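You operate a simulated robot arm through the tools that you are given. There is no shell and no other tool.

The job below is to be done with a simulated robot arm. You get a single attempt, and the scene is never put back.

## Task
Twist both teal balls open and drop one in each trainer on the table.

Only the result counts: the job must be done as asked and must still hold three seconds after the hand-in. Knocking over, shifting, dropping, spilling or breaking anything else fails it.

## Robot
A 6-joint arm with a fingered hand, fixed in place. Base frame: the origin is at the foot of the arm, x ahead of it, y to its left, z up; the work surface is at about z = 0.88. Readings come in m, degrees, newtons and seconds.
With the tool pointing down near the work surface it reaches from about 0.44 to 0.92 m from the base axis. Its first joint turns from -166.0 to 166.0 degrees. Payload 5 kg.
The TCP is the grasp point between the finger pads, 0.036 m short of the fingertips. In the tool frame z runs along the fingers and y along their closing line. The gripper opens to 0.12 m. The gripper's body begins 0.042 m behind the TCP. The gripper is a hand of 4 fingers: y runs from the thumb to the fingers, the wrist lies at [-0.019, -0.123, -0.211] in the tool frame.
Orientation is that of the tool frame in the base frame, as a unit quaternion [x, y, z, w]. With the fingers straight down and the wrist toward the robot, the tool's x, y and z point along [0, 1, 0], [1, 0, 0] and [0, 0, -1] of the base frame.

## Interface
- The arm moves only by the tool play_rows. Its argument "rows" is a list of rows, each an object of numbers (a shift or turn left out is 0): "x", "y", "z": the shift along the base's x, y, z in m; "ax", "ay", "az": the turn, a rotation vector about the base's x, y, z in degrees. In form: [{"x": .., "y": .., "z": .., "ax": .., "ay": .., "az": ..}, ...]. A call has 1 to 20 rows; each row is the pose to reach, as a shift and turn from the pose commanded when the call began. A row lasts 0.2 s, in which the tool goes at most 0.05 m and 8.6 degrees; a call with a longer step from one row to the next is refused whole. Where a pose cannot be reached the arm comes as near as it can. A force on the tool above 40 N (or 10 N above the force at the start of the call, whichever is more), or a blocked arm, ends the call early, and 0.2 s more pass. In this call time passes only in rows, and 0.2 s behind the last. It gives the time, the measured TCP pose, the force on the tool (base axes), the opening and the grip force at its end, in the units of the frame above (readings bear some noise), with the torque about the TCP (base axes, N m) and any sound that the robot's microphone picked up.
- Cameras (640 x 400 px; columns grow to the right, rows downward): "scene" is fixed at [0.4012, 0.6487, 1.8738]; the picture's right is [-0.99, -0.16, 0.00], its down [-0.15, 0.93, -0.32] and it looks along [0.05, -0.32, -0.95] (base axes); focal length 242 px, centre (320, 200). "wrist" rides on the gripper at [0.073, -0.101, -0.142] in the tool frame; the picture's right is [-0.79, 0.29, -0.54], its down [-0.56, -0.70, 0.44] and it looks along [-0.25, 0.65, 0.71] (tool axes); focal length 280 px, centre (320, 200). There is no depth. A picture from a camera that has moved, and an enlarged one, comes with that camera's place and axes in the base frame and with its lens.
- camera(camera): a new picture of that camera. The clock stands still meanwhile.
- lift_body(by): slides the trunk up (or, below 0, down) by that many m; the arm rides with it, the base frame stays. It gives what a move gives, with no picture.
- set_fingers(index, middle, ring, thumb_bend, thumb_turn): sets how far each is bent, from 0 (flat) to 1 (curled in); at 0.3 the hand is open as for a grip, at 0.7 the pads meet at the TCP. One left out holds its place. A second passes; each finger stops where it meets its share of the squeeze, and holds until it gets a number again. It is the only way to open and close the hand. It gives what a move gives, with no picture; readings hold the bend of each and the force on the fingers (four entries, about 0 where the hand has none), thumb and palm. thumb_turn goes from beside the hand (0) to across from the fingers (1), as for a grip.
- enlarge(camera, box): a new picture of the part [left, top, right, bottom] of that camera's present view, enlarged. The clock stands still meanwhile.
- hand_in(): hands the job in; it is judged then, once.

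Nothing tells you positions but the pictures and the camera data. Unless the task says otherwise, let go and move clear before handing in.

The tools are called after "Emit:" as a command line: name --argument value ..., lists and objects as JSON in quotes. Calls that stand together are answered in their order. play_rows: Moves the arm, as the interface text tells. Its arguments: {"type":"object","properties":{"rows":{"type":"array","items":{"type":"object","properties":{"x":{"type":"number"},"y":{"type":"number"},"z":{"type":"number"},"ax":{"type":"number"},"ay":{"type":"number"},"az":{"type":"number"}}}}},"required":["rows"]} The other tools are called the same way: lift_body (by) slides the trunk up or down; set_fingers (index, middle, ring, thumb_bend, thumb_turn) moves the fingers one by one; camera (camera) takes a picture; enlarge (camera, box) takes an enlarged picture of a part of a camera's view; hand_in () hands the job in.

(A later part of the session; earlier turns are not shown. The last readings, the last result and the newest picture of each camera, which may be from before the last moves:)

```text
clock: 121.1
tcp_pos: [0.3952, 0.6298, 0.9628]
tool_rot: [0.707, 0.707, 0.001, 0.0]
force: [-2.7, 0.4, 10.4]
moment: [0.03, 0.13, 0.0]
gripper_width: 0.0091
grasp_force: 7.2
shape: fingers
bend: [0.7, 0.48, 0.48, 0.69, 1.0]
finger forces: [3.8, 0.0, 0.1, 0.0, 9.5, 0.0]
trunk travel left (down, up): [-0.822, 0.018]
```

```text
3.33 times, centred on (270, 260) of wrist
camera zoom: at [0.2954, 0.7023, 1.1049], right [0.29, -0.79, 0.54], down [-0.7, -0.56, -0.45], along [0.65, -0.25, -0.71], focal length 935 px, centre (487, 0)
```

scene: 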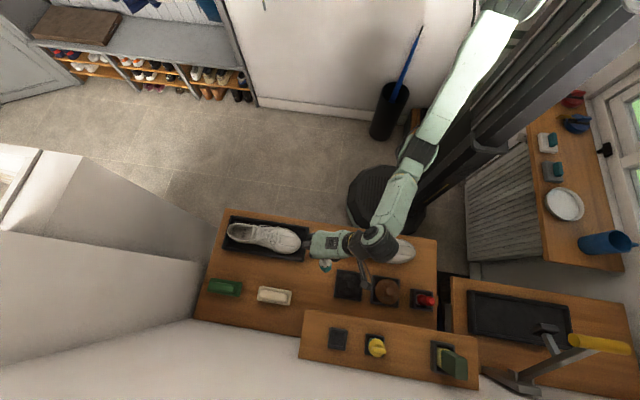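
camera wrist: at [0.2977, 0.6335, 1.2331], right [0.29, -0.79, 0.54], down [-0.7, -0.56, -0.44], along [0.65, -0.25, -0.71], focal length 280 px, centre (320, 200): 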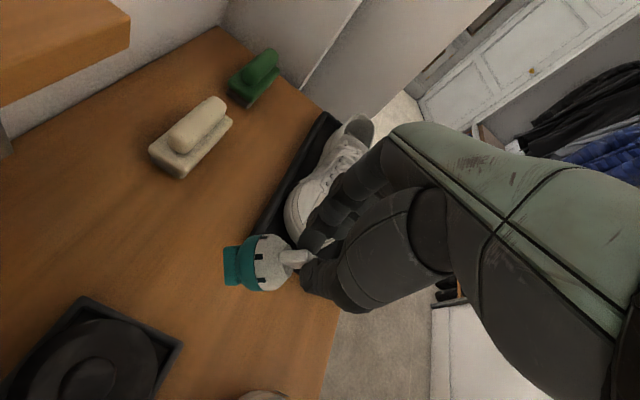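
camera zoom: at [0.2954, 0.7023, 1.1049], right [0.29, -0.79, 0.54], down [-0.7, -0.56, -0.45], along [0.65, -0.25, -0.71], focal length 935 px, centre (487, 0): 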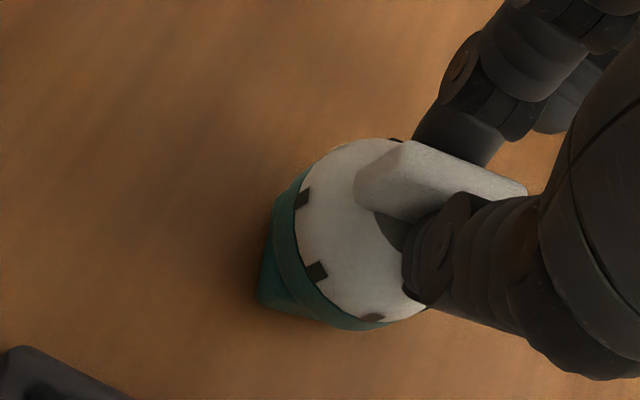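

The ball is nearly upright and the fingertips are pressing on its dome (10 N). I'll ease up a few mm and check.

Emit:
play_rows --rows '[{"z": 0.002}, {"z": 0.004}]'

Emit:
enlarge --camera "wrist" --box '[210, 200, 330, 320]'

```text
clock: 121.7
tcp_pos: [0.3985, 0.6285, 0.9643]
tool_rot: [0.709, 0.706, -0.001, 0.0]
force: [-0.6, -0.7, -0.8]
moment: [-0.03, -0.03, -0.02]
gripper_width: 0.0091
grasp_force: 2.0
shape: fingers
bend: [0.69, 0.48, 0.48, 0.69, 1.0]
finger forces: [1.0, 0.0, 0.0, 0.1, 2.1, 0.1]
trunk travel left (down, up): [-0.822, 0.018]
```

```text
3.33 times, centred on (270, 260) of wrist
camera zoom: at [0.2977, 0.7018, 1.1066], right [0.29, -0.79, 0.54], down [-0.7, -0.56, -0.44], along [0.65, -0.26, -0.71], focal length 935 px, centre (487, 0)
```

zoom: 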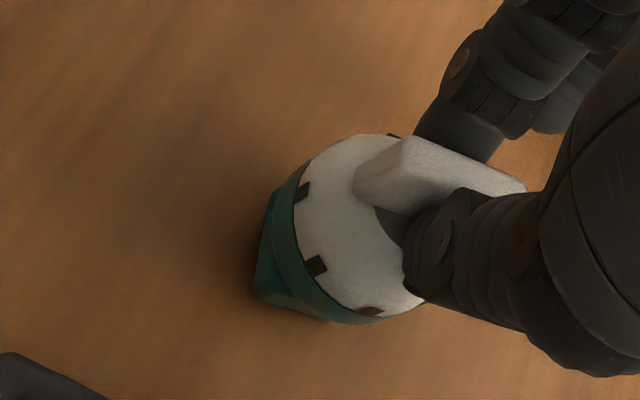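

By the cap and seam positions, the ball is now within about 5° of upright and held across its bar. To get a long counter-clockwise turn I'll firm the grip, lift slightly, move away from the shelf, and turn the hand clockwise first with the ball clear of the table.

Emit:
set_fingers --index 0.735 --thumb_bend 0.735

Emit:
play_rows --rows '[{"z": 0.01}, {"z": 0.025}, {"y": -0.02, "z": 0.03}, {"y": -0.04, "z": 0.03}, {"y": -0.06, "z": 0.03}, {"y": -0.07, "z": 0.03}]'

Emit:
enlarge --camera "wrist" --box '[190, 200, 350, 320]'

```text
clock: 122.7
tcp_pos: [0.3987, 0.6287, 0.9658]
tool_rot: [0.708, 0.707, 0.001, 0.001]
force: [0.2, 0.5, -1.0]
moment: [0.03, 0.0, 0.01]
gripper_width: 0.0077
grasp_force: 6.0
shape: fingers
bend: [0.72, 0.48, 0.48, 0.7, 1.0]
finger forces: [6.6, 0.1, 0.0, 0.1, 7.2, 0.0]
trunk travel left (down, up): [-0.822, 0.018]
```

```text
clock: 124.1
tcp_pos: [0.3989, 0.5583, 0.9951]
tool_rot: [0.709, 0.706, 0.002, 0.0]
force: [0.9, 0.6, -0.4]
moment: [0.0, 0.0, -0.01]
gripper_width: 0.0069
grasp_force: 6.9
shape: fingers
bend: [0.72, 0.48, 0.48, 0.7, 1.0]
finger forces: [7.5, 0.0, 0.1, 0.0, 6.8, 0.0]
trunk travel left (down, up): [-0.822, 0.018]
```

```text
3.33 times, centred on (270, 260) of wrist
camera zoom: at [0.2974, 0.6315, 1.1381], right [0.29, -0.79, 0.54], down [-0.7, -0.56, -0.44], along [0.65, -0.25, -0.71], focal length 935 px, centre (487, 0)
```

zoom: 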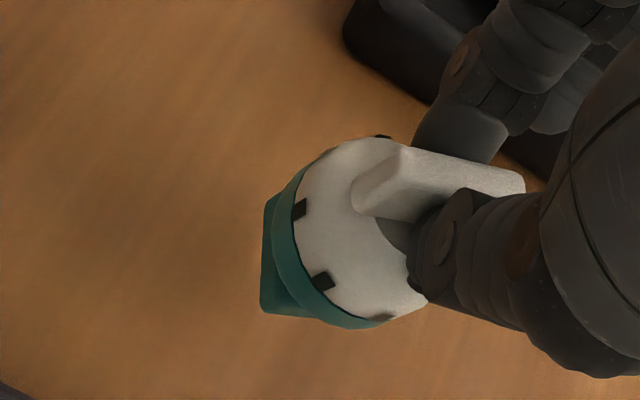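

Emit:
play_rows --rows '[{"az": -7}, {"az": -14}, {"az": -21}, {"az": -28}, {"az": -35}, {"az": -42}]'

Emit:
camera --camera "scene"

Emit:
enlarge --camera "wrist" --box '[190, 200, 350, 320]'

```text
clock: 125.5
tcp_pos: [0.3975, 0.5592, 0.9963]
tool_rot: [0.915, 0.404, 0.001, 0.001]
force: [-0.4, -0.3, -1.4]
moment: [-0.03, 0.03, 0.04]
gripper_width: 0.0071
grasp_force: 7.3
shape: fingers
bend: [0.72, 0.48, 0.48, 0.7, 1.0]
finger forces: [7.2, 0.1, 0.0, 0.0, 6.7, 0.0]
trunk travel left (down, up): [-0.822, 0.018]
```

```text
taken
```

scene: 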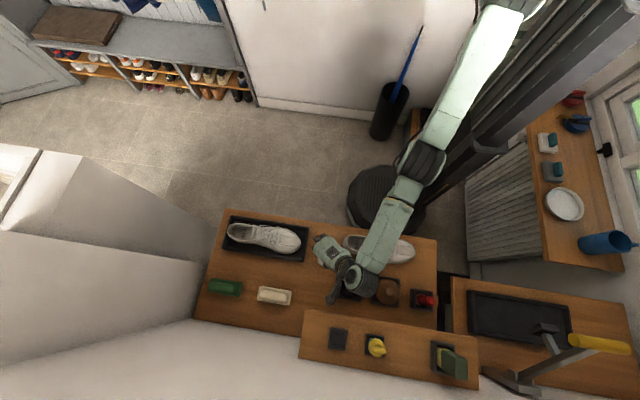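

```text
3.33 times, centred on (270, 260) of wrist
camera zoom: at [0.3722, 0.6818, 1.1373], right [-0.32, -0.78, 0.54], down [-0.89, 0.06, -0.44], along [0.31, -0.63, -0.71], focal length 935 px, centre (487, 0)
```

zoom: 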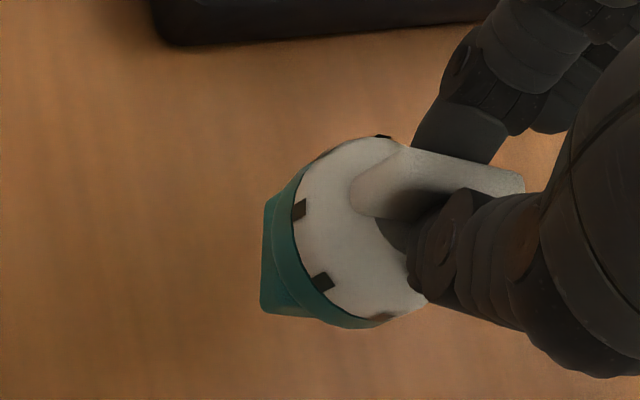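

Azimuth -42° was fully reachable. I'll go a bit further to about -60° for a long turn.

Emit:
play_rows --rows '[{"az": -6}, {"az": -12}, {"az": -18}]'

Emit:
camera --camera "scene"

```text
clock: 126.3
tcp_pos: [0.3876, 0.5378, 1.0033]
tool_rot: [0.967, 0.256, 0.0, 0.001]
force: [-0.2, -1.4, -0.9]
moment: [0.01, -0.02, 0.0]
gripper_width: 0.0068
grasp_force: 7.1
shape: fingers
bend: [0.72, 0.48, 0.48, 0.7, 1.0]
finger forces: [7.2, 0.0, 0.0, 0.0, 6.6, 0.0]
out of reach, approached as far as the arm can: row 1, 2, 3
trunk travel left (down, up): [-0.822, 0.018]
```

```text
taken
```

scene: 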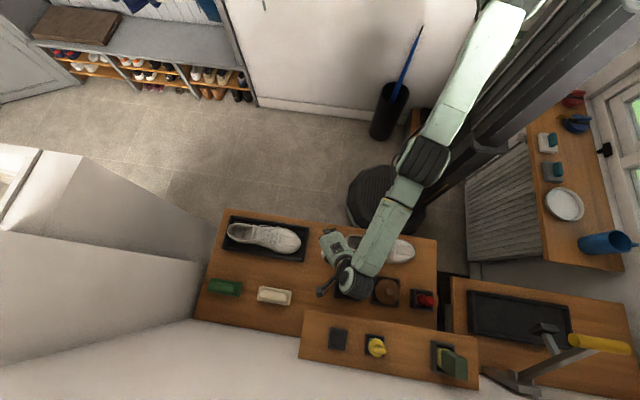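

The limit there is about -45°. The ball's axis sits about 14 mm along the bar from the pinch, so I'll turn about the ball's own axis at (0.405, 0.573). I'll go to azimuth -45° above that spot and then lower the foot onto the table.

Emit:
play_rows --rows '[{"x": 0.006, "y": 0.01, "z": -0.003, "az": 7}, {"x": 0.0121, "y": 0.0207, "z": -0.006, "az": 15.5}, {"x": 0.0121, "y": 0.0207, "z": -0.018, "az": 15.5}, {"x": 0.0121, "y": 0.0207, "z": -0.03, "az": 15.5}]'

Emit:
play_rows --rows '[{"z": -0.004}, {"z": -0.007}]'

Emit:
enlarge --camera "wrist" --box '[190, 200, 350, 320]'

```text
clock: 127.3
tcp_pos: [0.3937, 0.5518, 0.9776]
tool_rot: [0.923, 0.386, 0.0, 0.0]
force: [0.2, -0.2, -0.4]
moment: [0.02, 0.01, 0.01]
gripper_width: 0.0067
grasp_force: 6.8
shape: fingers
bend: [0.72, 0.48, 0.48, 0.7, 1.0]
finger forces: [7.1, 0.1, 0.0, 0.0, 6.6, 0.0]
out of reach, approached as far as the arm can: row 4
trunk travel left (down, up): [-0.822, 0.018]
```

```text
clock: 127.9
tcp_pos: [0.3934, 0.5503, 0.9704]
tool_rot: [0.922, 0.386, 0.0, 0.0]
force: [0.3, -0.2, -0.7]
moment: [0.01, 0.02, 0.01]
gripper_width: 0.0069
grasp_force: 6.7
shape: fingers
bend: [0.72, 0.48, 0.48, 0.7, 1.0]
finger forces: [7.1, 0.0, 0.1, 0.1, 6.6, 0.0]
trunk travel left (down, up): [-0.822, 0.018]
```

```text
3.33 times, centred on (270, 260) of wrist
camera zoom: at [0.3728, 0.6738, 1.1136], right [-0.35, -0.76, 0.54], down [-0.89, 0.09, -0.44], along [0.29, -0.64, -0.71], focal length 935 px, centre (487, 0)
```

zoom: 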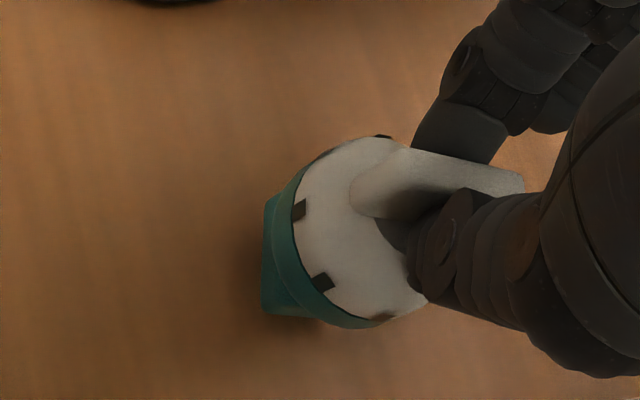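

Emit:
play_rows --rows '[{"z": -0.003}, {"z": -0.006}]'

Emit:
play_rows --rows '[{"z": -0.003}, {"z": -0.006}]'

Emit:
enlarge --camera "wrist" --box '[190, 200, 350, 320]'

```text
clock: 128.5
tcp_pos: [0.3923, 0.5462, 0.9664]
tool_rot: [0.922, 0.387, 0.0, 0.001]
force: [0.0, 0.6, 0.5]
moment: [-0.01, 0.0, 0.02]
gripper_width: 0.0069
grasp_force: 6.6
shape: fingers
bend: [0.72, 0.48, 0.48, 0.7, 1.0]
finger forces: [7.2, 0.1, 0.0, 0.0, 6.4, 0.1]
out of reach, approached as far as the arm can: row 1, 2
trunk travel left (down, up): [-0.822, 0.018]
```

```text
clock: 129.1
tcp_pos: [0.3907, 0.5471, 0.963]
tool_rot: [0.923, 0.386, 0.001, -0.001]
force: [-1.5, 1.7, 4.9]
moment: [0.06, -0.06, 0.03]
gripper_width: 0.0065
grasp_force: 9.4
shape: fingers
bend: [0.72, 0.48, 0.48, 0.7, 1.0]
finger forces: [10.9, 0.0, 0.0, 0.0, 8.7, 0.0]
trunk travel left (down, up): [-0.822, 0.018]
```

```text
3.33 times, centred on (270, 260) of wrist
camera zoom: at [0.3701, 0.6691, 1.1058], right [-0.35, -0.76, 0.54], down [-0.89, 0.09, -0.44], along [0.29, -0.64, -0.71], focal length 935 px, centre (487, 0)
```

zoom: 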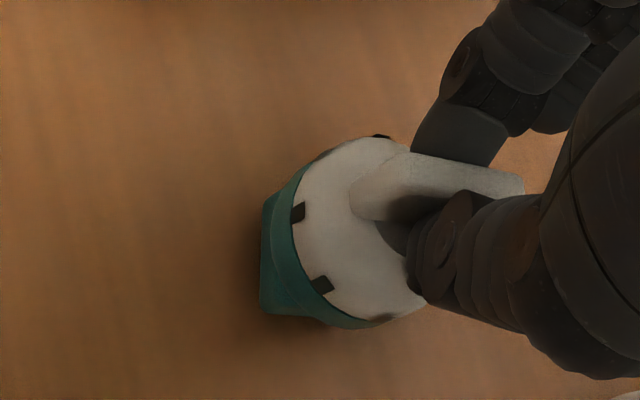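

The foot is on the table at about 5 N. I'll press a little more and try the first 15° counter-clockwise about the ball axis, watching whether the foot stays put.

Emit:
play_rows --rows '[{"z": -0.003}, {"x": 0.002, "y": -0.0005, "z": -0.004, "az": 7.5}, {"x": 0.0039, "y": -0.0009, "z": -0.004, "az": 15}]'

Emit:
enlarge --camera "wrist" --box '[190, 200, 350, 320]'

```text
clock: 129.8
tcp_pos: [0.3978, 0.5553, 0.961]
tool_rot: [0.895, 0.447, 0.004, 0.0]
force: [-6.6, -5.5, 23.6]
moment: [-0.08, 0.33, -0.02]
gripper_width: 0.0071
grasp_force: 17.9
shape: fingers
bend: [0.73, 0.48, 0.48, 0.7, 1.0]
finger forces: [14.9, 0.0, 0.1, 0.0, 20.6, 0.0]
out of reach, approached as far as the arm can: row 2, 3
trunk travel left (down, up): [-0.822, 0.018]
stopped in row 3: the force on the tool passed its limit at 46 N (the readings are from after the stop); the commanded pose is now the measured one
```

```text
3.33 times, centred on (270, 260) of wrist
camera zoom: at [0.3587, 0.6737, 1.1033], right [-0.25, -0.81, 0.54], down [-0.89, -0.03, -0.45], along [0.38, -0.59, -0.71], focal length 935 px, centre (487, 0)
```

zoom: 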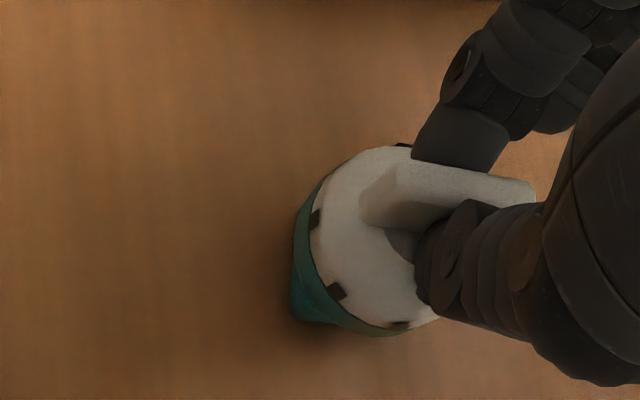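

Pressing near the edge of reach overshot and tripped the force limit, though the ball is still held. I'll lift clear, lower the trunk so the arm works in a more comfortable range, and come back.

Emit:
play_rows --rows '[{"z": 0.005}, {"z": 0.015}, {"z": 0.04}, {"z": 0.07}, {"z": 0.1}, {"z": 0.13}, {"z": 0.16}]'

Emit:
lift_body --by -0.13

Emit:
enlarge --camera "wrist" --box '[190, 200, 350, 320]'

Emit:
camera --camera "scene"

```text
clock: 131.4
tcp_pos: [0.4149, 0.6121, 1.0896]
tool_rot: [0.895, 0.447, 0.001, 0.003]
force: [1.0, -0.5, -0.7]
moment: [0.0, -0.04, -0.01]
gripper_width: 0.0075
grasp_force: 8.3
shape: fingers
bend: [0.72, 0.48, 0.48, 0.7, 1.0]
finger forces: [7.6, 0.1, 0.0, 0.0, 7.6, 0.0]
out of reach, approached as far as the arm can: row 2, 3, 4, 5, 6, 7
trunk travel left (down, up): [-0.822, 0.018]
```

```text
clock: 132.8
tcp_pos: [0.4195, 0.6212, 0.9779]
tool_rot: [0.894, 0.447, 0.014, -0.008]
force: [-7.9, -16.5, 23.8]
moment: [5.75, 0.09, 1.59]
gripper_width: 0.0072
grasp_force: 8.0
shape: fingers
bend: [0.72, 0.48, 0.48, 0.7, 1.0]
finger forces: [7.4, 0.1, 0.0, 0.0, 7.6, 0.0]
trunk travel left (down, up): [-0.698, 0.142]
stopped: the force on the tool passed its limit at 46 N (the readings are from after the stop); the commanded pose is now the measured one
```

```text
3.33 times, centred on (270, 260) of wrist
camera zoom: at [0.3801, 0.737, 1.1227], right [-0.25, -0.82, 0.52], down [-0.89, -0.01, -0.46], along [0.38, -0.58, -0.72], focal length 935 px, centre (487, 0)
```

zoom: 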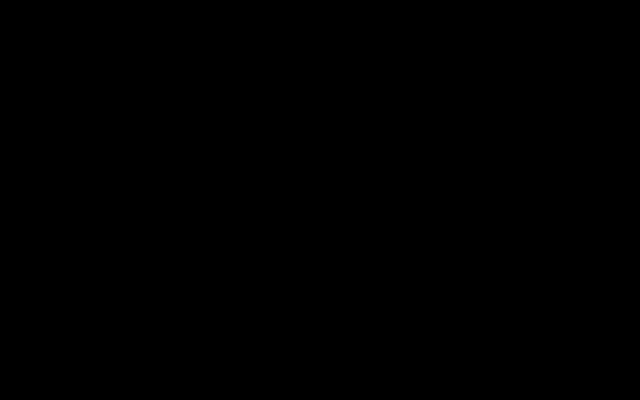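

```text
taken
```

scene: 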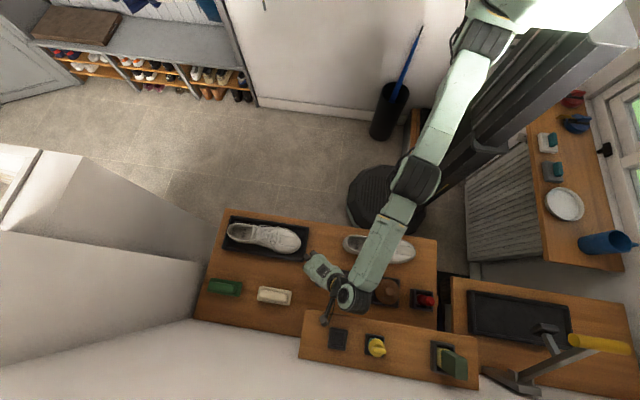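

The wrist-camera bracket came down onto the shelf's front edge because the hand had drifted toward it. I'll raise the trunk straight back up to clear it.

Emit:
lift_body --by 0.11

Emit:
enlarge --camera "scene" --box '[280, 230, 480, 390]'

Emit:
camera --camera "wrist"

```text
clock: 134.2
tcp_pos: [0.4199, 0.6204, 1.085]
tool_rot: [0.895, 0.446, 0.011, -0.006]
force: [0.4, 0.5, -0.9]
moment: [-0.04, 0.01, 0.05]
gripper_width: 0.0073
grasp_force: 7.5
shape: fingers
bend: [0.72, 0.48, 0.48, 0.7, 1.0]
finger forces: [7.6, 0.0, 0.0, 0.0, 7.6, 0.0]
trunk travel left (down, up): [-0.808, 0.032]
```

```text
2.50 times, centred on (380, 310) of scene
camera zoom: at [0.4012, 0.6487, 1.8738], right [-0.99, -0.16, 0.0], down [-0.15, 0.93, -0.32], along [0.05, -0.32, -0.95], focal length 606 px, centre (170, -75)
```

zoom: 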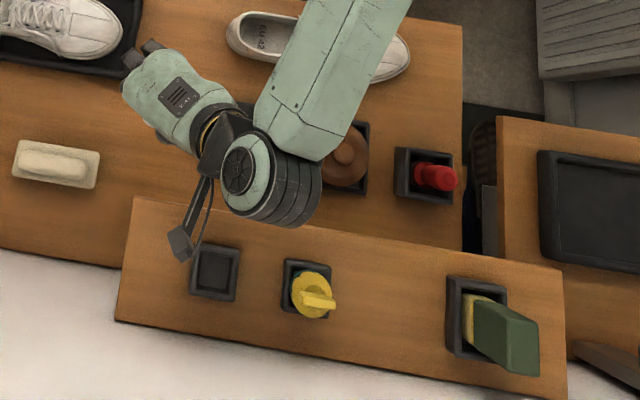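

```text
taken
camera wrist: at [0.3804, 0.7371, 1.2288], right [-0.25, -0.81, 0.52], down [-0.89, -0.02, -0.46], along [0.38, -0.58, -0.72], focal length 280 px, centre (320, 200)
```

wrist: 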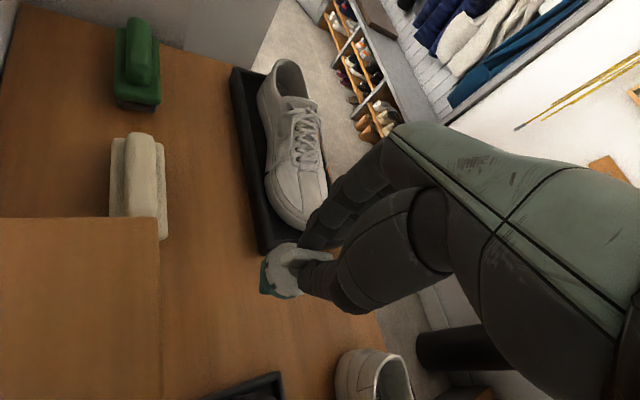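

Everything is clear again, and the shelf and the yellow ball look unchanged. I'll turn the hand back to azimuth 0° at this height, move away from the shelf, then go down and turn to -30° at low height, where it was reachable.

Emit:
play_rows --rows '[{"y": -0.005, "az": 7}, {"y": -0.012, "az": 14}, {"y": -0.022, "az": 21}, {"y": -0.034, "az": 28}, {"x": -0.005, "y": -0.048, "az": 35}, {"x": -0.01, "y": -0.06, "az": 37}, {"x": -0.01, "y": -0.06, "z": -0.03, "az": 37}, {"x": -0.01, "y": -0.06, "z": -0.06, "az": 37}, {"x": -0.01, "y": -0.06, "z": -0.09, "az": 37}]'

Emit:
enlarge --camera "wrist" --box '[190, 200, 350, 320]'

```text
clock: 136.2
tcp_pos: [0.4362, 0.6356, 0.9607]
tool_rot: [0.706, 0.708, 0.015, -0.01]
force: [3.4, 3.1, 23.9]
moment: [0.31, 0.02, -0.03]
gripper_width: 0.0077
grasp_force: 21.8
shape: fingers
bend: [0.73, 0.48, 0.48, 0.7, 1.0]
finger forces: [30.6, 0.0, 0.0, 0.1, 13.8, 0.1]
out of reach, approached as far as the arm can: row 1, 2, 3, 4, 5, 6, 7, 8, 9
trunk travel left (down, up): [-0.808, 0.032]
```

```text
3.33 times, centred on (270, 260) of wrist
camera zoom: at [0.3349, 0.703, 1.1045], right [0.29, -0.81, 0.52], down [-0.7, -0.54, -0.47], along [0.66, -0.23, -0.72], focal length 935 px, centre (487, 0)
```

zoom: 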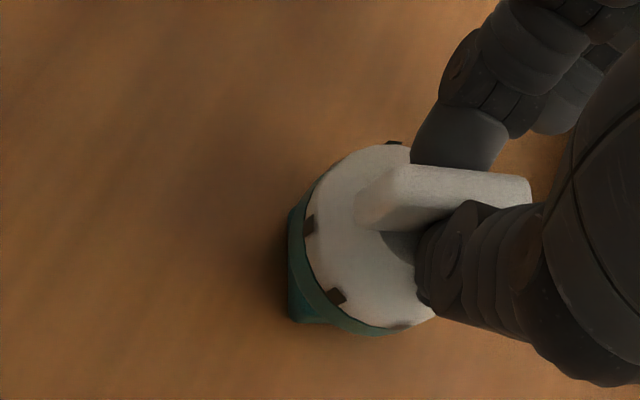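

The arm compromised oddly at the edge of its reach and is pressing the ball on the table at 24 N. I'll ease up in small steps at azimuth 0°.

Emit:
play_rows --rows '[{"z": 0.004}, {"z": 0.008}]'

Emit:
enlarge --camera "wrist" --box '[190, 200, 350, 320]'

Emit:
camera --camera "scene"

```text
clock: 136.8
tcp_pos: [0.4378, 0.636, 0.9605]
tool_rot: [0.707, 0.707, 0.01, -0.008]
force: [3.8, 2.9, 22.5]
moment: [0.25, -0.12, -0.04]
gripper_width: 0.0075
grasp_force: 20.7
shape: fingers
bend: [0.73, 0.48, 0.48, 0.7, 1.0]
finger forces: [30.2, 0.1, 0.1, 0.0, 11.9, 0.1]
out of reach, approached as far as the arm can: row 2
trunk travel left (down, up): [-0.808, 0.032]
```

```text
3.33 times, centred on (270, 260) of wrist
camera zoom: at [0.336, 0.7052, 1.1044], right [0.29, -0.8, 0.52], down [-0.7, -0.55, -0.46], along [0.65, -0.23, -0.72], focal length 935 px, centre (487, 0)
```

zoom: 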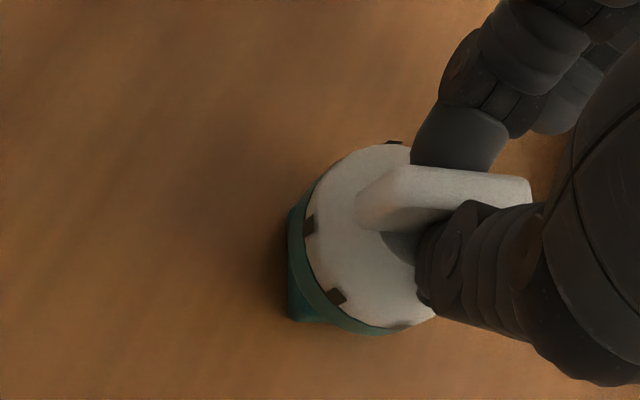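

```text
taken
```

scene: 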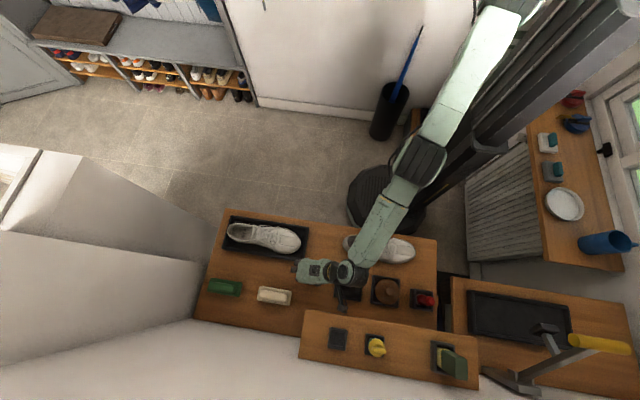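

Emit:
play_rows --rows '[{"y": -0.005, "z": 0.004}, {"y": -0.012, "z": 0.008}, {"y": -0.02, "z": 0.012}]'

Emit:
enlarge --camera "wrist" --box '[190, 200, 350, 320]'

```text
clock: 137.3
tcp_pos: [0.4383, 0.6351, 0.9604]
tool_rot: [0.706, 0.708, 0.008, -0.005]
force: [-4.7, 0.3, 12.8]
moment: [-0.03, 0.33, 0.06]
gripper_width: 0.0079
grasp_force: 14.4
shape: fingers
bend: [0.73, 0.48, 0.48, 0.69, 1.0]
finger forces: [10.3, 0.0, 0.0, 0.0, 18.1, 0.0]
out of reach, approached as far as the arm can: row 1
trunk travel left (down, up): [-0.808, 0.032]
stopped in row 2: the force on the tool passed its limit at 53 N (the readings are from after the stop); the commanded pose is now the measured one
```

```text
3.33 times, centred on (270, 260) of wrist
camera zoom: at [0.3369, 0.7053, 1.104], right [0.29, -0.8, 0.53], down [-0.7, -0.55, -0.46], along [0.66, -0.24, -0.72], focal length 935 px, centre (487, 0)
```

zoom: 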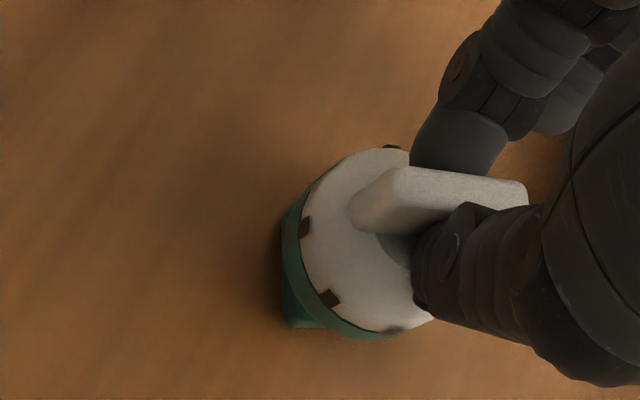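

Emit:
play_rows --rows '[{"z": 0.003}]'

Emit:
play_rows --rows '[{"z": 0.005}]'

```text
clock: 137.7
tcp_pos: [0.4395, 0.6321, 0.9602]
tool_rot: [0.708, 0.706, 0.006, -0.003]
force: [-1.2, 1.3, 6.9]
moment: [0.08, 0.08, 0.02]
gripper_width: 0.0079
grasp_force: 12.4
shape: fingers
bend: [0.73, 0.48, 0.48, 0.69, 1.0]
finger forces: [12.6, 0.0, 0.1, 0.0, 11.3, 0.0]
trunk travel left (down, up): [-0.808, 0.032]
```

```text
clock: 138.1
tcp_pos: [0.44, 0.6326, 0.9647]
tool_rot: [0.707, 0.707, 0.005, -0.004]
force: [-0.6, -0.2, -0.6]
moment: [0.0, -0.01, 0.03]
gripper_width: 0.008
grasp_force: 9.0
shape: fingers
bend: [0.72, 0.48, 0.48, 0.69, 1.0]
finger forces: [8.9, 0.0, 0.0, 0.1, 8.4, 0.0]
trunk travel left (down, up): [-0.808, 0.032]
```

It's unloaded now, with the ball standing in the grip at z = 0.965. I'll lift 2 cm and shift away from the shelf in small steps, checking reach each time.

Emit:
play_rows --rows '[{"z": 0.008}, {"z": 0.016}, {"z": 0.022}]'

Emit:
play_rows --rows '[{"y": -0.015}, {"y": -0.03}, {"x": -0.01, "y": -0.045}, {"x": -0.02, "y": -0.06}]'

Emit:
enlarge --camera "wrist" --box '[190, 200, 350, 320]'

```text
clock: 138.9
tcp_pos: [0.4389, 0.6328, 0.9884]
tool_rot: [0.707, 0.707, 0.006, -0.004]
force: [-1.2, -0.7, 0.6]
moment: [0.0, -0.03, 0.01]
gripper_width: 0.0078
grasp_force: 8.4
shape: fingers
bend: [0.72, 0.48, 0.48, 0.69, 1.0]
finger forces: [8.9, 0.1, 0.0, 0.1, 8.3, 0.1]
trunk travel left (down, up): [-0.808, 0.032]
```

```text
clock: 139.9
tcp_pos: [0.4186, 0.5718, 0.9892]
tool_rot: [0.707, 0.707, 0.006, -0.004]
force: [-0.6, -0.3, -0.3]
moment: [0.01, 0.0, 0.01]
gripper_width: 0.0081
grasp_force: 8.6
shape: fingers
bend: [0.72, 0.48, 0.48, 0.69, 1.0]
finger forces: [8.6, 0.0, 0.1, 0.0, 8.2, 0.0]
trunk travel left (down, up): [-0.808, 0.032]
```

```text
3.33 times, centred on (270, 260) of wrist
camera zoom: at [0.3175, 0.6431, 1.1325], right [0.29, -0.8, 0.53], down [-0.7, -0.55, -0.45], along [0.66, -0.24, -0.72], focal length 935 px, centre (487, 0)
```

zoom: 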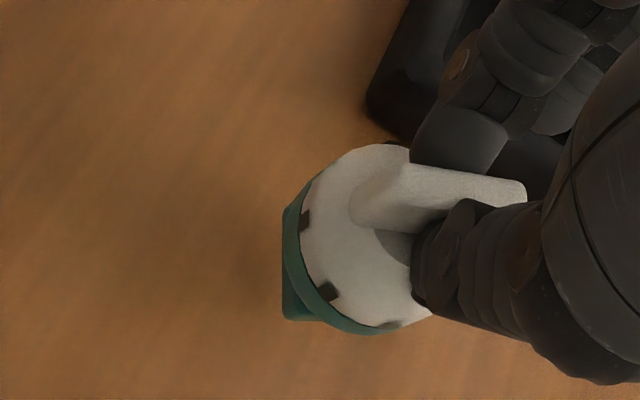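

Emit:
play_rows --rows '[{"az": -6}, {"az": -12}, {"az": -18}, {"az": -24}, {"az": -30}]'

Emit:
enlarge --camera "wrist" --box '[190, 200, 350, 320]'

```text
clock: 141.1
tcp_pos: [0.4195, 0.5735, 0.9885]
tool_rot: [0.867, 0.499, 0.006, -0.001]
force: [-0.1, -0.7, -0.2]
moment: [0.0, 0.01, -0.01]
gripper_width: 0.0078
grasp_force: 8.4
shape: fingers
bend: [0.72, 0.48, 0.48, 0.69, 1.0]
finger forces: [8.2, 0.1, 0.0, 0.1, 8.1, 0.0]
trunk travel left (down, up): [-0.808, 0.032]
```

```text
3.33 times, centred on (270, 260) of wrist
camera zoom: at [0.3671, 0.6854, 1.131], right [-0.15, -0.83, 0.53], down [-0.88, -0.13, -0.45], along [0.45, -0.54, -0.71], focal length 935 px, centre (487, 0)
```

zoom: 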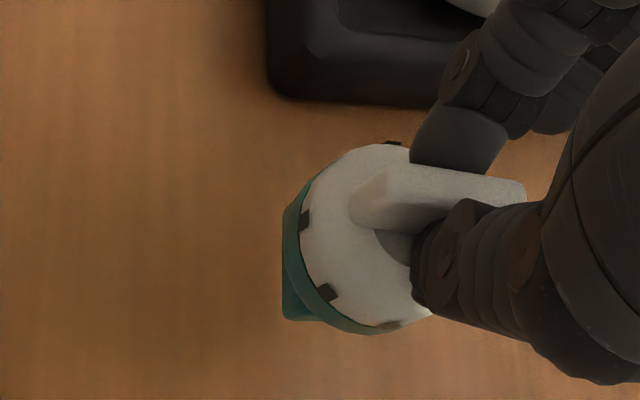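

Azimuth -30° is within reach here. I'll lower the foot onto the table in small steps.

Emit:
play_rows --rows '[{"z": -0.008}, {"z": -0.016}, {"z": -0.022}]'

Emit:
play_rows --rows '[{"z": -0.003}]'

Emit:
play_rows --rows '[{"z": -0.002}]'

```text
clock: 141.9
tcp_pos: [0.4185, 0.5726, 0.9671]
tool_rot: [0.866, 0.5, 0.006, -0.003]
force: [0.3, 0.5, -0.3]
moment: [0.03, -0.01, -0.01]
gripper_width: 0.008
grasp_force: 8.2
shape: fingers
bend: [0.72, 0.48, 0.48, 0.69, 1.0]
finger forces: [8.3, 0.1, 0.0, 0.1, 8.1, 0.1]
trunk travel left (down, up): [-0.808, 0.032]
```

```text
clock: 142.3
tcp_pos: [0.4189, 0.5725, 0.9632]
tool_rot: [0.866, 0.5, 0.008, -0.002]
force: [-0.6, -0.2, 0.2]
moment: [0.0, -0.01, -0.03]
gripper_width: 0.0079
grasp_force: 8.0
shape: fingers
bend: [0.72, 0.48, 0.48, 0.69, 1.0]
finger forces: [8.3, 0.0, 0.1, 0.0, 8.1, 0.0]
trunk travel left (down, up): [-0.808, 0.032]
```

```text
clock: 142.7
tcp_pos: [0.4198, 0.5726, 0.9624]
tool_rot: [0.866, 0.5, 0.007, -0.003]
force: [0.3, -0.2, 0.1]
moment: [-0.04, -0.02, 0.01]
gripper_width: 0.0079
grasp_force: 8.8
shape: fingers
bend: [0.72, 0.48, 0.48, 0.69, 1.0]
finger forces: [8.8, 0.0, 0.1, 0.1, 8.4, 0.0]
trunk travel left (down, up): [-0.808, 0.032]
```

Emit:
play_rows --rows '[{"z": -0.002}, {"z": -0.0035}]'

Emit:
play_rows --rows '[{"x": 0.001, "az": 5}, {"x": 0.0021, "az": 10}, {"x": 0.0031, "az": 15}]'

Emit:
enlarge --camera "wrist" --box '[190, 200, 350, 320]'

```text
clock: 143.3
tcp_pos: [0.4198, 0.5729, 0.961]
tool_rot: [0.866, 0.5, 0.009, -0.004]
force: [2.0, 0.5, 13.3]
moment: [0.11, -0.06, -0.04]
gripper_width: 0.0081
grasp_force: 15.2
shape: fingers
bend: [0.73, 0.48, 0.48, 0.69, 1.0]
finger forces: [17.5, 0.1, 0.1, 0.0, 12.1, 0.0]
trunk travel left (down, up): [-0.808, 0.032]
```

```text
clock: 144.1
tcp_pos: [0.4215, 0.572, 0.9612]
tool_rot: [0.793, 0.609, 0.008, -0.004]
force: [-1.1, 0.1, 21.1]
moment: [0.16, 0.04, -0.06]
gripper_width: 0.008
grasp_force: 17.7
shape: fingers
bend: [0.73, 0.48, 0.48, 0.69, 1.0]
finger forces: [20.5, 0.0, 0.1, 0.0, 15.7, 0.0]
trunk travel left (down, up): [-0.808, 0.032]
```

```text
3.33 times, centred on (270, 260) of wrist
camera zoom: at [0.3412, 0.6664, 1.104], right [0.07, -0.85, 0.53], down [-0.82, -0.35, -0.46], along [0.57, -0.4, -0.72], focal length 935 px, centre (487, 0)
```

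zoom: 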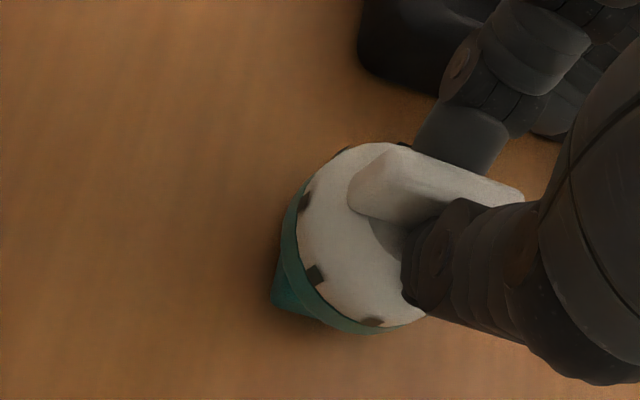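

The foot is staying with the table while the cap turns with the hand. I'll continue in 15° steps with slightly less pressure.

Emit:
play_rows --rows '[{"x": 0.001, "y": 0.0002, "z": 0.0008, "az": 5}, {"x": 0.002, "y": 0.0005, "z": 0.0008, "az": 10}, {"x": 0.003, "y": 0.0008, "z": 0.0008, "az": 15}]'

Emit:
enlarge --camera "wrist" --box '[190, 200, 350, 320]'

```text
clock: 144.9
tcp_pos: [0.4243, 0.571, 0.9604]
tool_rot: [0.706, 0.708, 0.007, -0.005]
force: [-2.8, -0.7, 21.4]
moment: [0.08, 0.15, -0.1]
gripper_width: 0.0086
grasp_force: 17.5
shape: fingers
bend: [0.73, 0.48, 0.48, 0.69, 1.0]
finger forces: [17.8, 0.0, 0.1, 0.0, 16.8, 0.0]
trunk travel left (down, up): [-0.808, 0.032]
```

```text
3.33 times, centred on (270, 260) of wrist
camera zoom: at [0.3222, 0.6424, 1.104], right [0.29, -0.8, 0.53], down [-0.7, -0.55, -0.45], along [0.66, -0.24, -0.72], focal length 935 px, centre (487, 0)
```

zoom: 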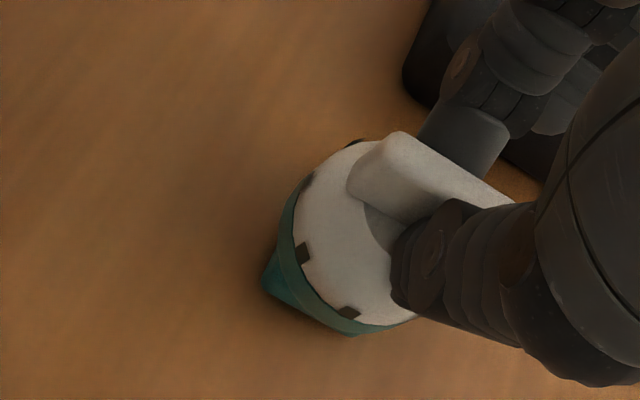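

In these last steps the whole ball stayed still and the hand slipped around the bar, with 0.1 Nm of resistance. The bar is now parallel to a foot edge, so the cap has turned a quarter turn and reached its stop. I take the white ball as fully open and will lift it gently to look.

Emit:
play_rows --rows '[{"z": 0.003}, {"z": 0.006}, {"z": 0.012}, {"z": 0.02}]'

Emit:
enlarge --camera "wrist" --box '[190, 200, 350, 320]'

Emit:
enlarge --camera "wrist" --box '[230, 225, 310, 305]'

```text
clock: 145.9
tcp_pos: [0.4269, 0.5724, 0.9783]
tool_rot: [0.707, 0.708, 0.005, -0.004]
force: [0.1, 0.6, -0.3]
moment: [0.02, 0.02, 0.01]
gripper_width: 0.0084
grasp_force: 7.2
shape: fingers
bend: [0.72, 0.48, 0.48, 0.69, 1.0]
finger forces: [7.9, 0.0, 0.1, 0.0, 7.6, 0.1]
trunk travel left (down, up): [-0.808, 0.032]
```

```text
3.33 times, centred on (270, 260) of wrist
camera zoom: at [0.3243, 0.6442, 1.1216], right [0.29, -0.8, 0.53], down [-0.7, -0.55, -0.45], along [0.66, -0.24, -0.72], focal length 935 px, centre (487, 0)
```

zoom: 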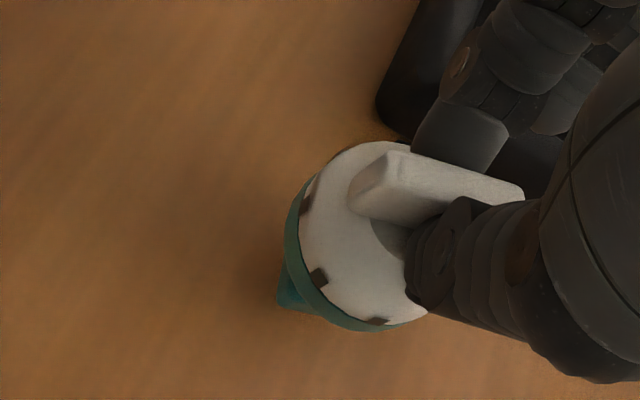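

```text
5.00 times, centred on (270, 265) of wrist
camera zoom: at [0.3243, 0.6442, 1.1216], right [0.29, -0.8, 0.53], down [-0.7, -0.55, -0.45], along [0.66, -0.24, -0.72], focal length 1402 px, centre (570, -125)
```

zoom: 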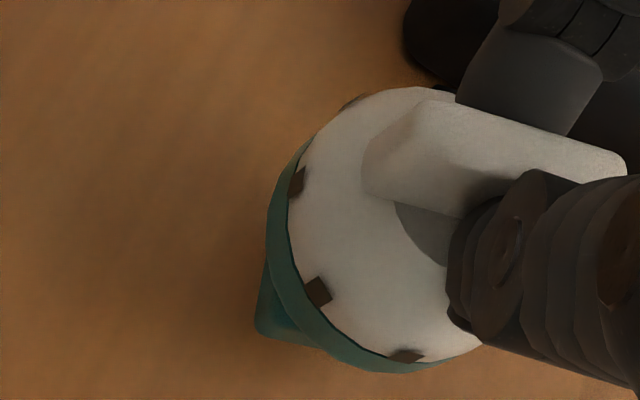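

Measuring both edges, the bar is exactly parallel to the foot edges, which fits a full 90° turn at its stop. So the white ball is open. I'll carry it to the nearer trainer, whose heel opening is about (0.28, 0.49), lifting high enough to clear everything.

Emit:
set_fingers --middle 0.25 --ring 0.25

Emit:
play_rows --rows '[{"z": 0.03}, {"z": 0.06}, {"z": 0.09}, {"z": 0.12}, {"x": -0.015, "y": -0.01, "z": 0.13, "az": 6}, {"x": -0.03, "y": -0.02, "z": 0.13, "az": 12}, {"x": -0.045, "y": -0.03, "z": 0.13, "az": 18}, {"x": -0.06, "y": -0.04, "z": 0.13, "az": 24}, {"x": -0.075, "y": -0.05, "z": 0.13, "az": 30}]'

Emit:
camera --camera "wrist"

Emit:
camera --camera "scene"

```text
clock: 146.9
tcp_pos: [0.4268, 0.5729, 0.9789]
tool_rot: [0.707, 0.707, 0.006, -0.004]
force: [-0.1, -0.2, -0.2]
moment: [0.0, 0.0, 0.0]
gripper_width: 0.0086
grasp_force: 7.2
shape: fingers
bend: [0.72, 0.25, 0.25, 0.69, 1.0]
finger forces: [7.8, 0.0, 0.0, 0.1, 7.6, 0.1]
trunk travel left (down, up): [-0.808, 0.032]
```

```text
clock: 148.9
tcp_pos: [0.35, 0.5222, 1.1095]
tool_rot: [0.499, 0.866, 0.005, -0.005]
force: [-0.2, 0.4, -1.1]
moment: [-0.01, -0.02, -0.03]
gripper_width: 0.0079
grasp_force: 7.0
shape: fingers
bend: [0.72, 0.25, 0.25, 0.69, 1.0]
finger forces: [7.6, 0.0, 0.1, 0.0, 7.4, 0.1]
trunk travel left (down, up): [-0.808, 0.032]
```

```text
taken
camera wrist: at [0.2269, 0.5335, 1.2523], right [0.65, -0.55, 0.53], down [-0.33, -0.83, -0.45], along [0.69, 0.12, -0.71], focal length 280 px, centre (320, 200)
```

wrist: 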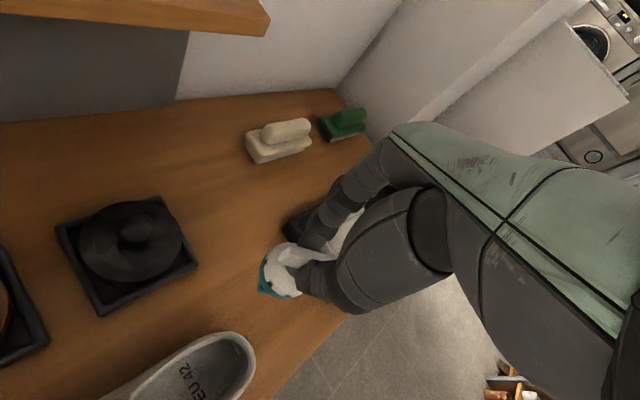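

```text
taken
```

scene: 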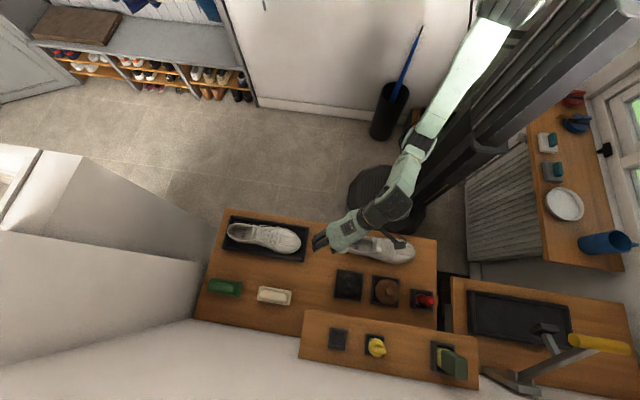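

Emit:
enlarge --camera "wrist" --box '[80, 310, 280, 400]'

Emit:
enlarge --camera "scene" --box '[300, 200, 440, 300]'

Emit:
enlarge --camera "wrist" --box '[240, 220, 350, 320]'

```text
3.20 times, centred on (180, 355) of wrist
camera zoom: at [0.2269, 0.5335, 1.2523], right [0.65, -0.55, 0.53], down [-0.33, -0.83, -0.45], along [0.69, 0.12, -0.71], focal length 897 px, centre (768, -296)
```

zoom: 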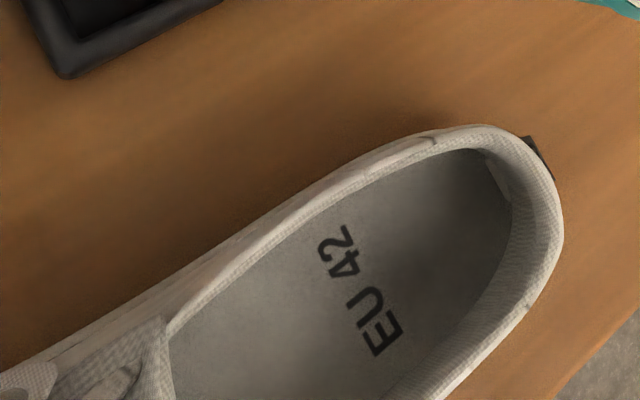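

```text
4.00 times, centred on (370, 250) of scene
camera zoom: at [0.4012, 0.6487, 1.8738], right [-0.99, -0.16, 0.0], down [-0.15, 0.93, -0.32], along [0.05, -0.32, -0.95], focal length 969 px, centre (120, 0)
```

zoom: 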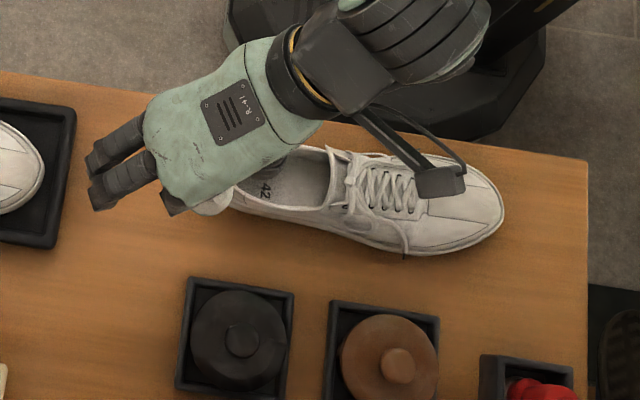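

```text
4.00 times, centred on (295, 270) of wrist
camera zoom: at [0.2269, 0.5335, 1.2523], right [0.65, -0.55, 0.53], down [-0.33, -0.83, -0.45], along [0.69, 0.12, -0.71], focal length 1122 px, centre (420, -80)
```

zoom: 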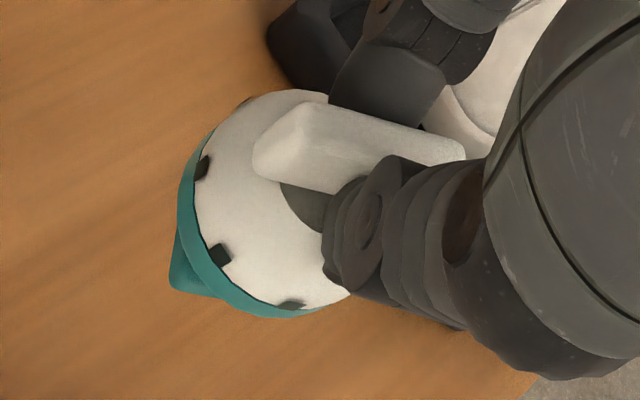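

The trainer's opening is wide and clear, centred near (0.28, 0.49). I'll move over it at this height, watching reach.

Emit:
play_rows --rows '[{"x": -0.015, "y": -0.01}, {"x": -0.03, "y": -0.02}, {"x": -0.045, "y": -0.03}, {"x": -0.0605, "y": -0.0387}]'

Emit:
camera --camera "wrist"

Emit:
enlarge --camera "scene" --box '[300, 200, 440, 300]'

```text
clock: 149.9
tcp_pos: [0.2881, 0.4855, 1.1105]
tool_rot: [0.5, 0.866, 0.005, -0.005]
force: [-0.9, 0.2, -0.1]
moment: [0.04, -0.03, -0.01]
gripper_width: 0.0082
grasp_force: 7.3
shape: fingers
bend: [0.72, 0.25, 0.25, 0.69, 1.0]
finger forces: [7.5, 0.1, 0.0, 0.0, 7.3, 0.0]
trunk travel left (down, up): [-0.808, 0.032]
```

```text
taken
camera wrist: at [0.1649, 0.4952, 1.2527], right [0.65, -0.55, 0.53], down [-0.33, -0.83, -0.45], along [0.69, 0.12, -0.71], focal length 280 px, centre (320, 200)
```

wrist: 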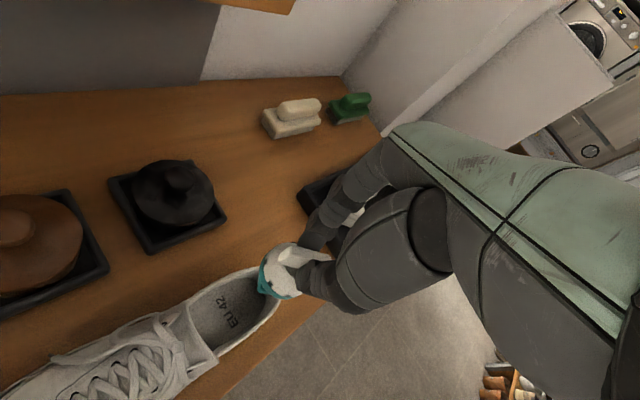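

```text
4.00 times, centred on (370, 250) of scene
camera zoom: at [0.4012, 0.6487, 1.8738], right [-0.99, -0.16, 0.0], down [-0.15, 0.93, -0.32], along [0.05, -0.32, -0.95], focal length 969 px, centre (120, 0)
```

zoom: 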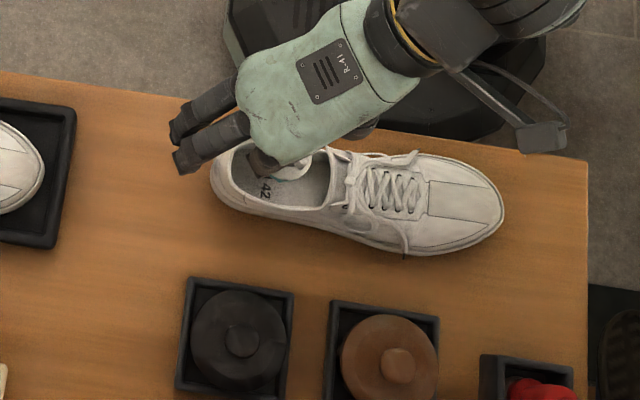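

The ball is over the heel opening. I'll lower it into the shoe in steps.

Emit:
play_rows --rows '[{"z": -0.025}, {"z": -0.05}, {"z": -0.075}]'

Emit:
enlarge --camera "wrist" --box '[180, 200, 360, 340]'

Emit:
enlarge --camera "scene" --box '[300, 200, 440, 300]'

```text
clock: 150.7
tcp_pos: [0.2908, 0.4856, 1.0351]
tool_rot: [0.5, 0.866, 0.005, -0.006]
force: [0.3, 0.4, 0.2]
moment: [-0.02, -0.02, -0.01]
gripper_width: 0.0083
grasp_force: 8.1
shape: fingers
bend: [0.72, 0.25, 0.25, 0.69, 1.0]
finger forces: [7.4, 0.1, 0.0, 0.0, 7.4, 0.0]
trunk travel left (down, up): [-0.808, 0.032]
```

```text
2.86 times, centred on (270, 270) of wrist
camera zoom: at [0.1671, 0.4953, 1.1773], right [0.65, -0.55, 0.53], down [-0.33, -0.83, -0.45], along [0.69, 0.12, -0.72], focal length 801 px, centre (463, 0)
```

zoom: 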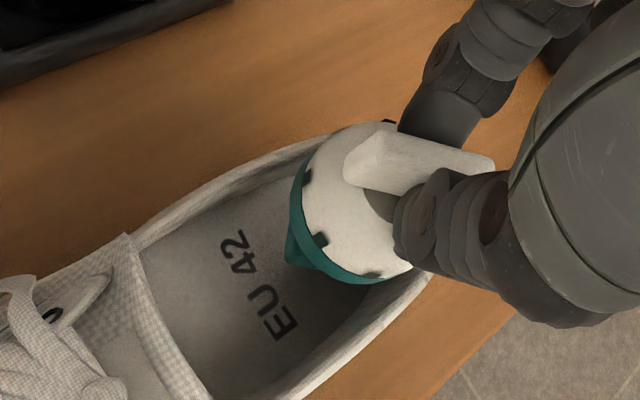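

```text
4.00 times, centred on (370, 250) of scene
camera zoom: at [0.4012, 0.6487, 1.8738], right [-0.99, -0.16, 0.0], down [-0.15, 0.93, -0.32], along [0.05, -0.32, -0.95], focal length 969 px, centre (120, 0)
```

zoom: 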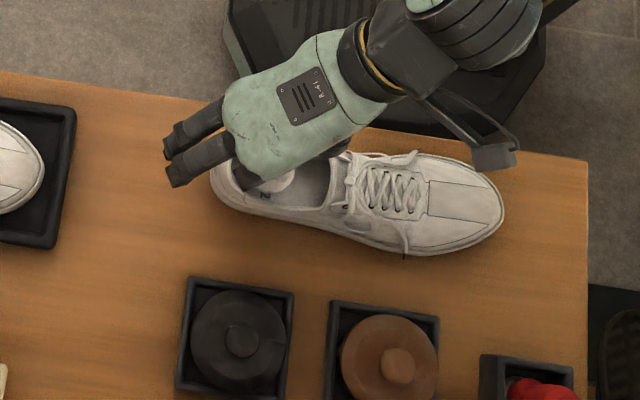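

Emit:
play_rows --rows '[{"x": -0.003, "z": -0.01}, {"x": -0.004, "z": -0.02}, {"x": -0.004, "z": -0.026}]'

Emit:
enlarge --camera "wrist" --box '[180, 200, 360, 340]'

```text
clock: 151.5
tcp_pos: [0.2857, 0.4838, 1.0077]
tool_rot: [0.5, 0.866, 0.004, -0.005]
force: [0.0, -0.9, -0.1]
moment: [0.03, 0.01, 0.01]
gripper_width: 0.0081
grasp_force: 6.9
shape: fingers
bend: [0.72, 0.25, 0.25, 0.68, 1.0]
finger forces: [7.4, 0.1, 0.0, 0.0, 7.4, 0.1]
trunk travel left (down, up): [-0.808, 0.032]
```

```text
2.86 times, centred on (270, 270) of wrist
camera zoom: at [0.1628, 0.4944, 1.1508], right [0.65, -0.55, 0.53], down [-0.33, -0.83, -0.45], along [0.69, 0.12, -0.72], focal length 801 px, centre (463, 0)
```

zoom: 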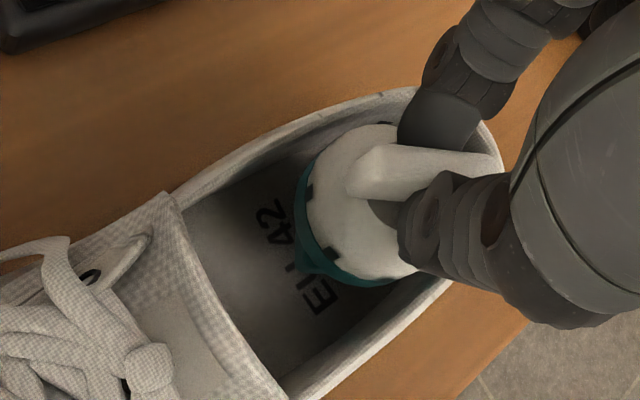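

Emit:
play_rows --rows '[{"z": -0.004}, {"z": -0.008}]'

Emit:
play_rows --rows '[{"z": -0.004}, {"z": -0.007}]'

Emit:
enlarge --camera "wrist" --box '[180, 200, 360, 340]'

```text
clock: 152.1
tcp_pos: [0.2864, 0.4841, 0.9993]
tool_rot: [0.5, 0.866, 0.005, -0.005]
force: [0.0, -0.7, 0.1]
moment: [-0.05, -0.04, 0.02]
gripper_width: 0.008
grasp_force: 7.4
shape: fingers
bend: [0.72, 0.25, 0.25, 0.68, 1.0]
finger forces: [7.3, 0.0, 0.1, 0.1, 7.8, 0.0]
trunk travel left (down, up): [-0.808, 0.032]
```

```text
clock: 152.7
tcp_pos: [0.286, 0.4843, 0.9919]
tool_rot: [0.5, 0.866, 0.005, -0.005]
force: [0.4, -0.3, 0.8]
moment: [-0.02, -0.06, 0.04]
gripper_width: 0.008
grasp_force: 7.4
shape: fingers
bend: [0.72, 0.25, 0.25, 0.68, 1.0]
finger forces: [7.1, 0.1, 0.1, 0.0, 7.8, 0.1]
trunk travel left (down, up): [-0.808, 0.032]
```

```text
2.86 times, centred on (270, 270) of wrist
camera zoom: at [0.1629, 0.4953, 1.1357], right [0.65, -0.55, 0.53], down [-0.33, -0.83, -0.45], along [0.69, 0.12, -0.72], focal length 801 px, centre (463, 0)
```

zoom: 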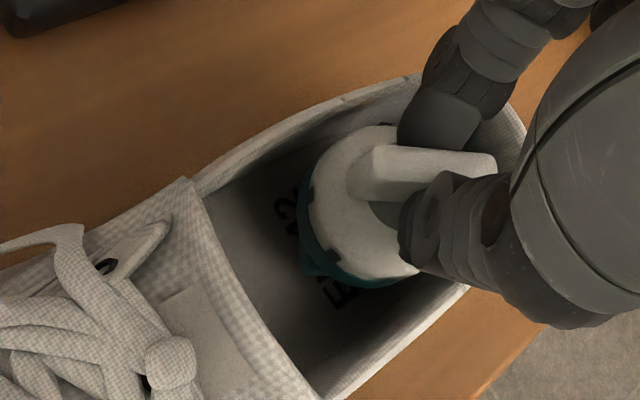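

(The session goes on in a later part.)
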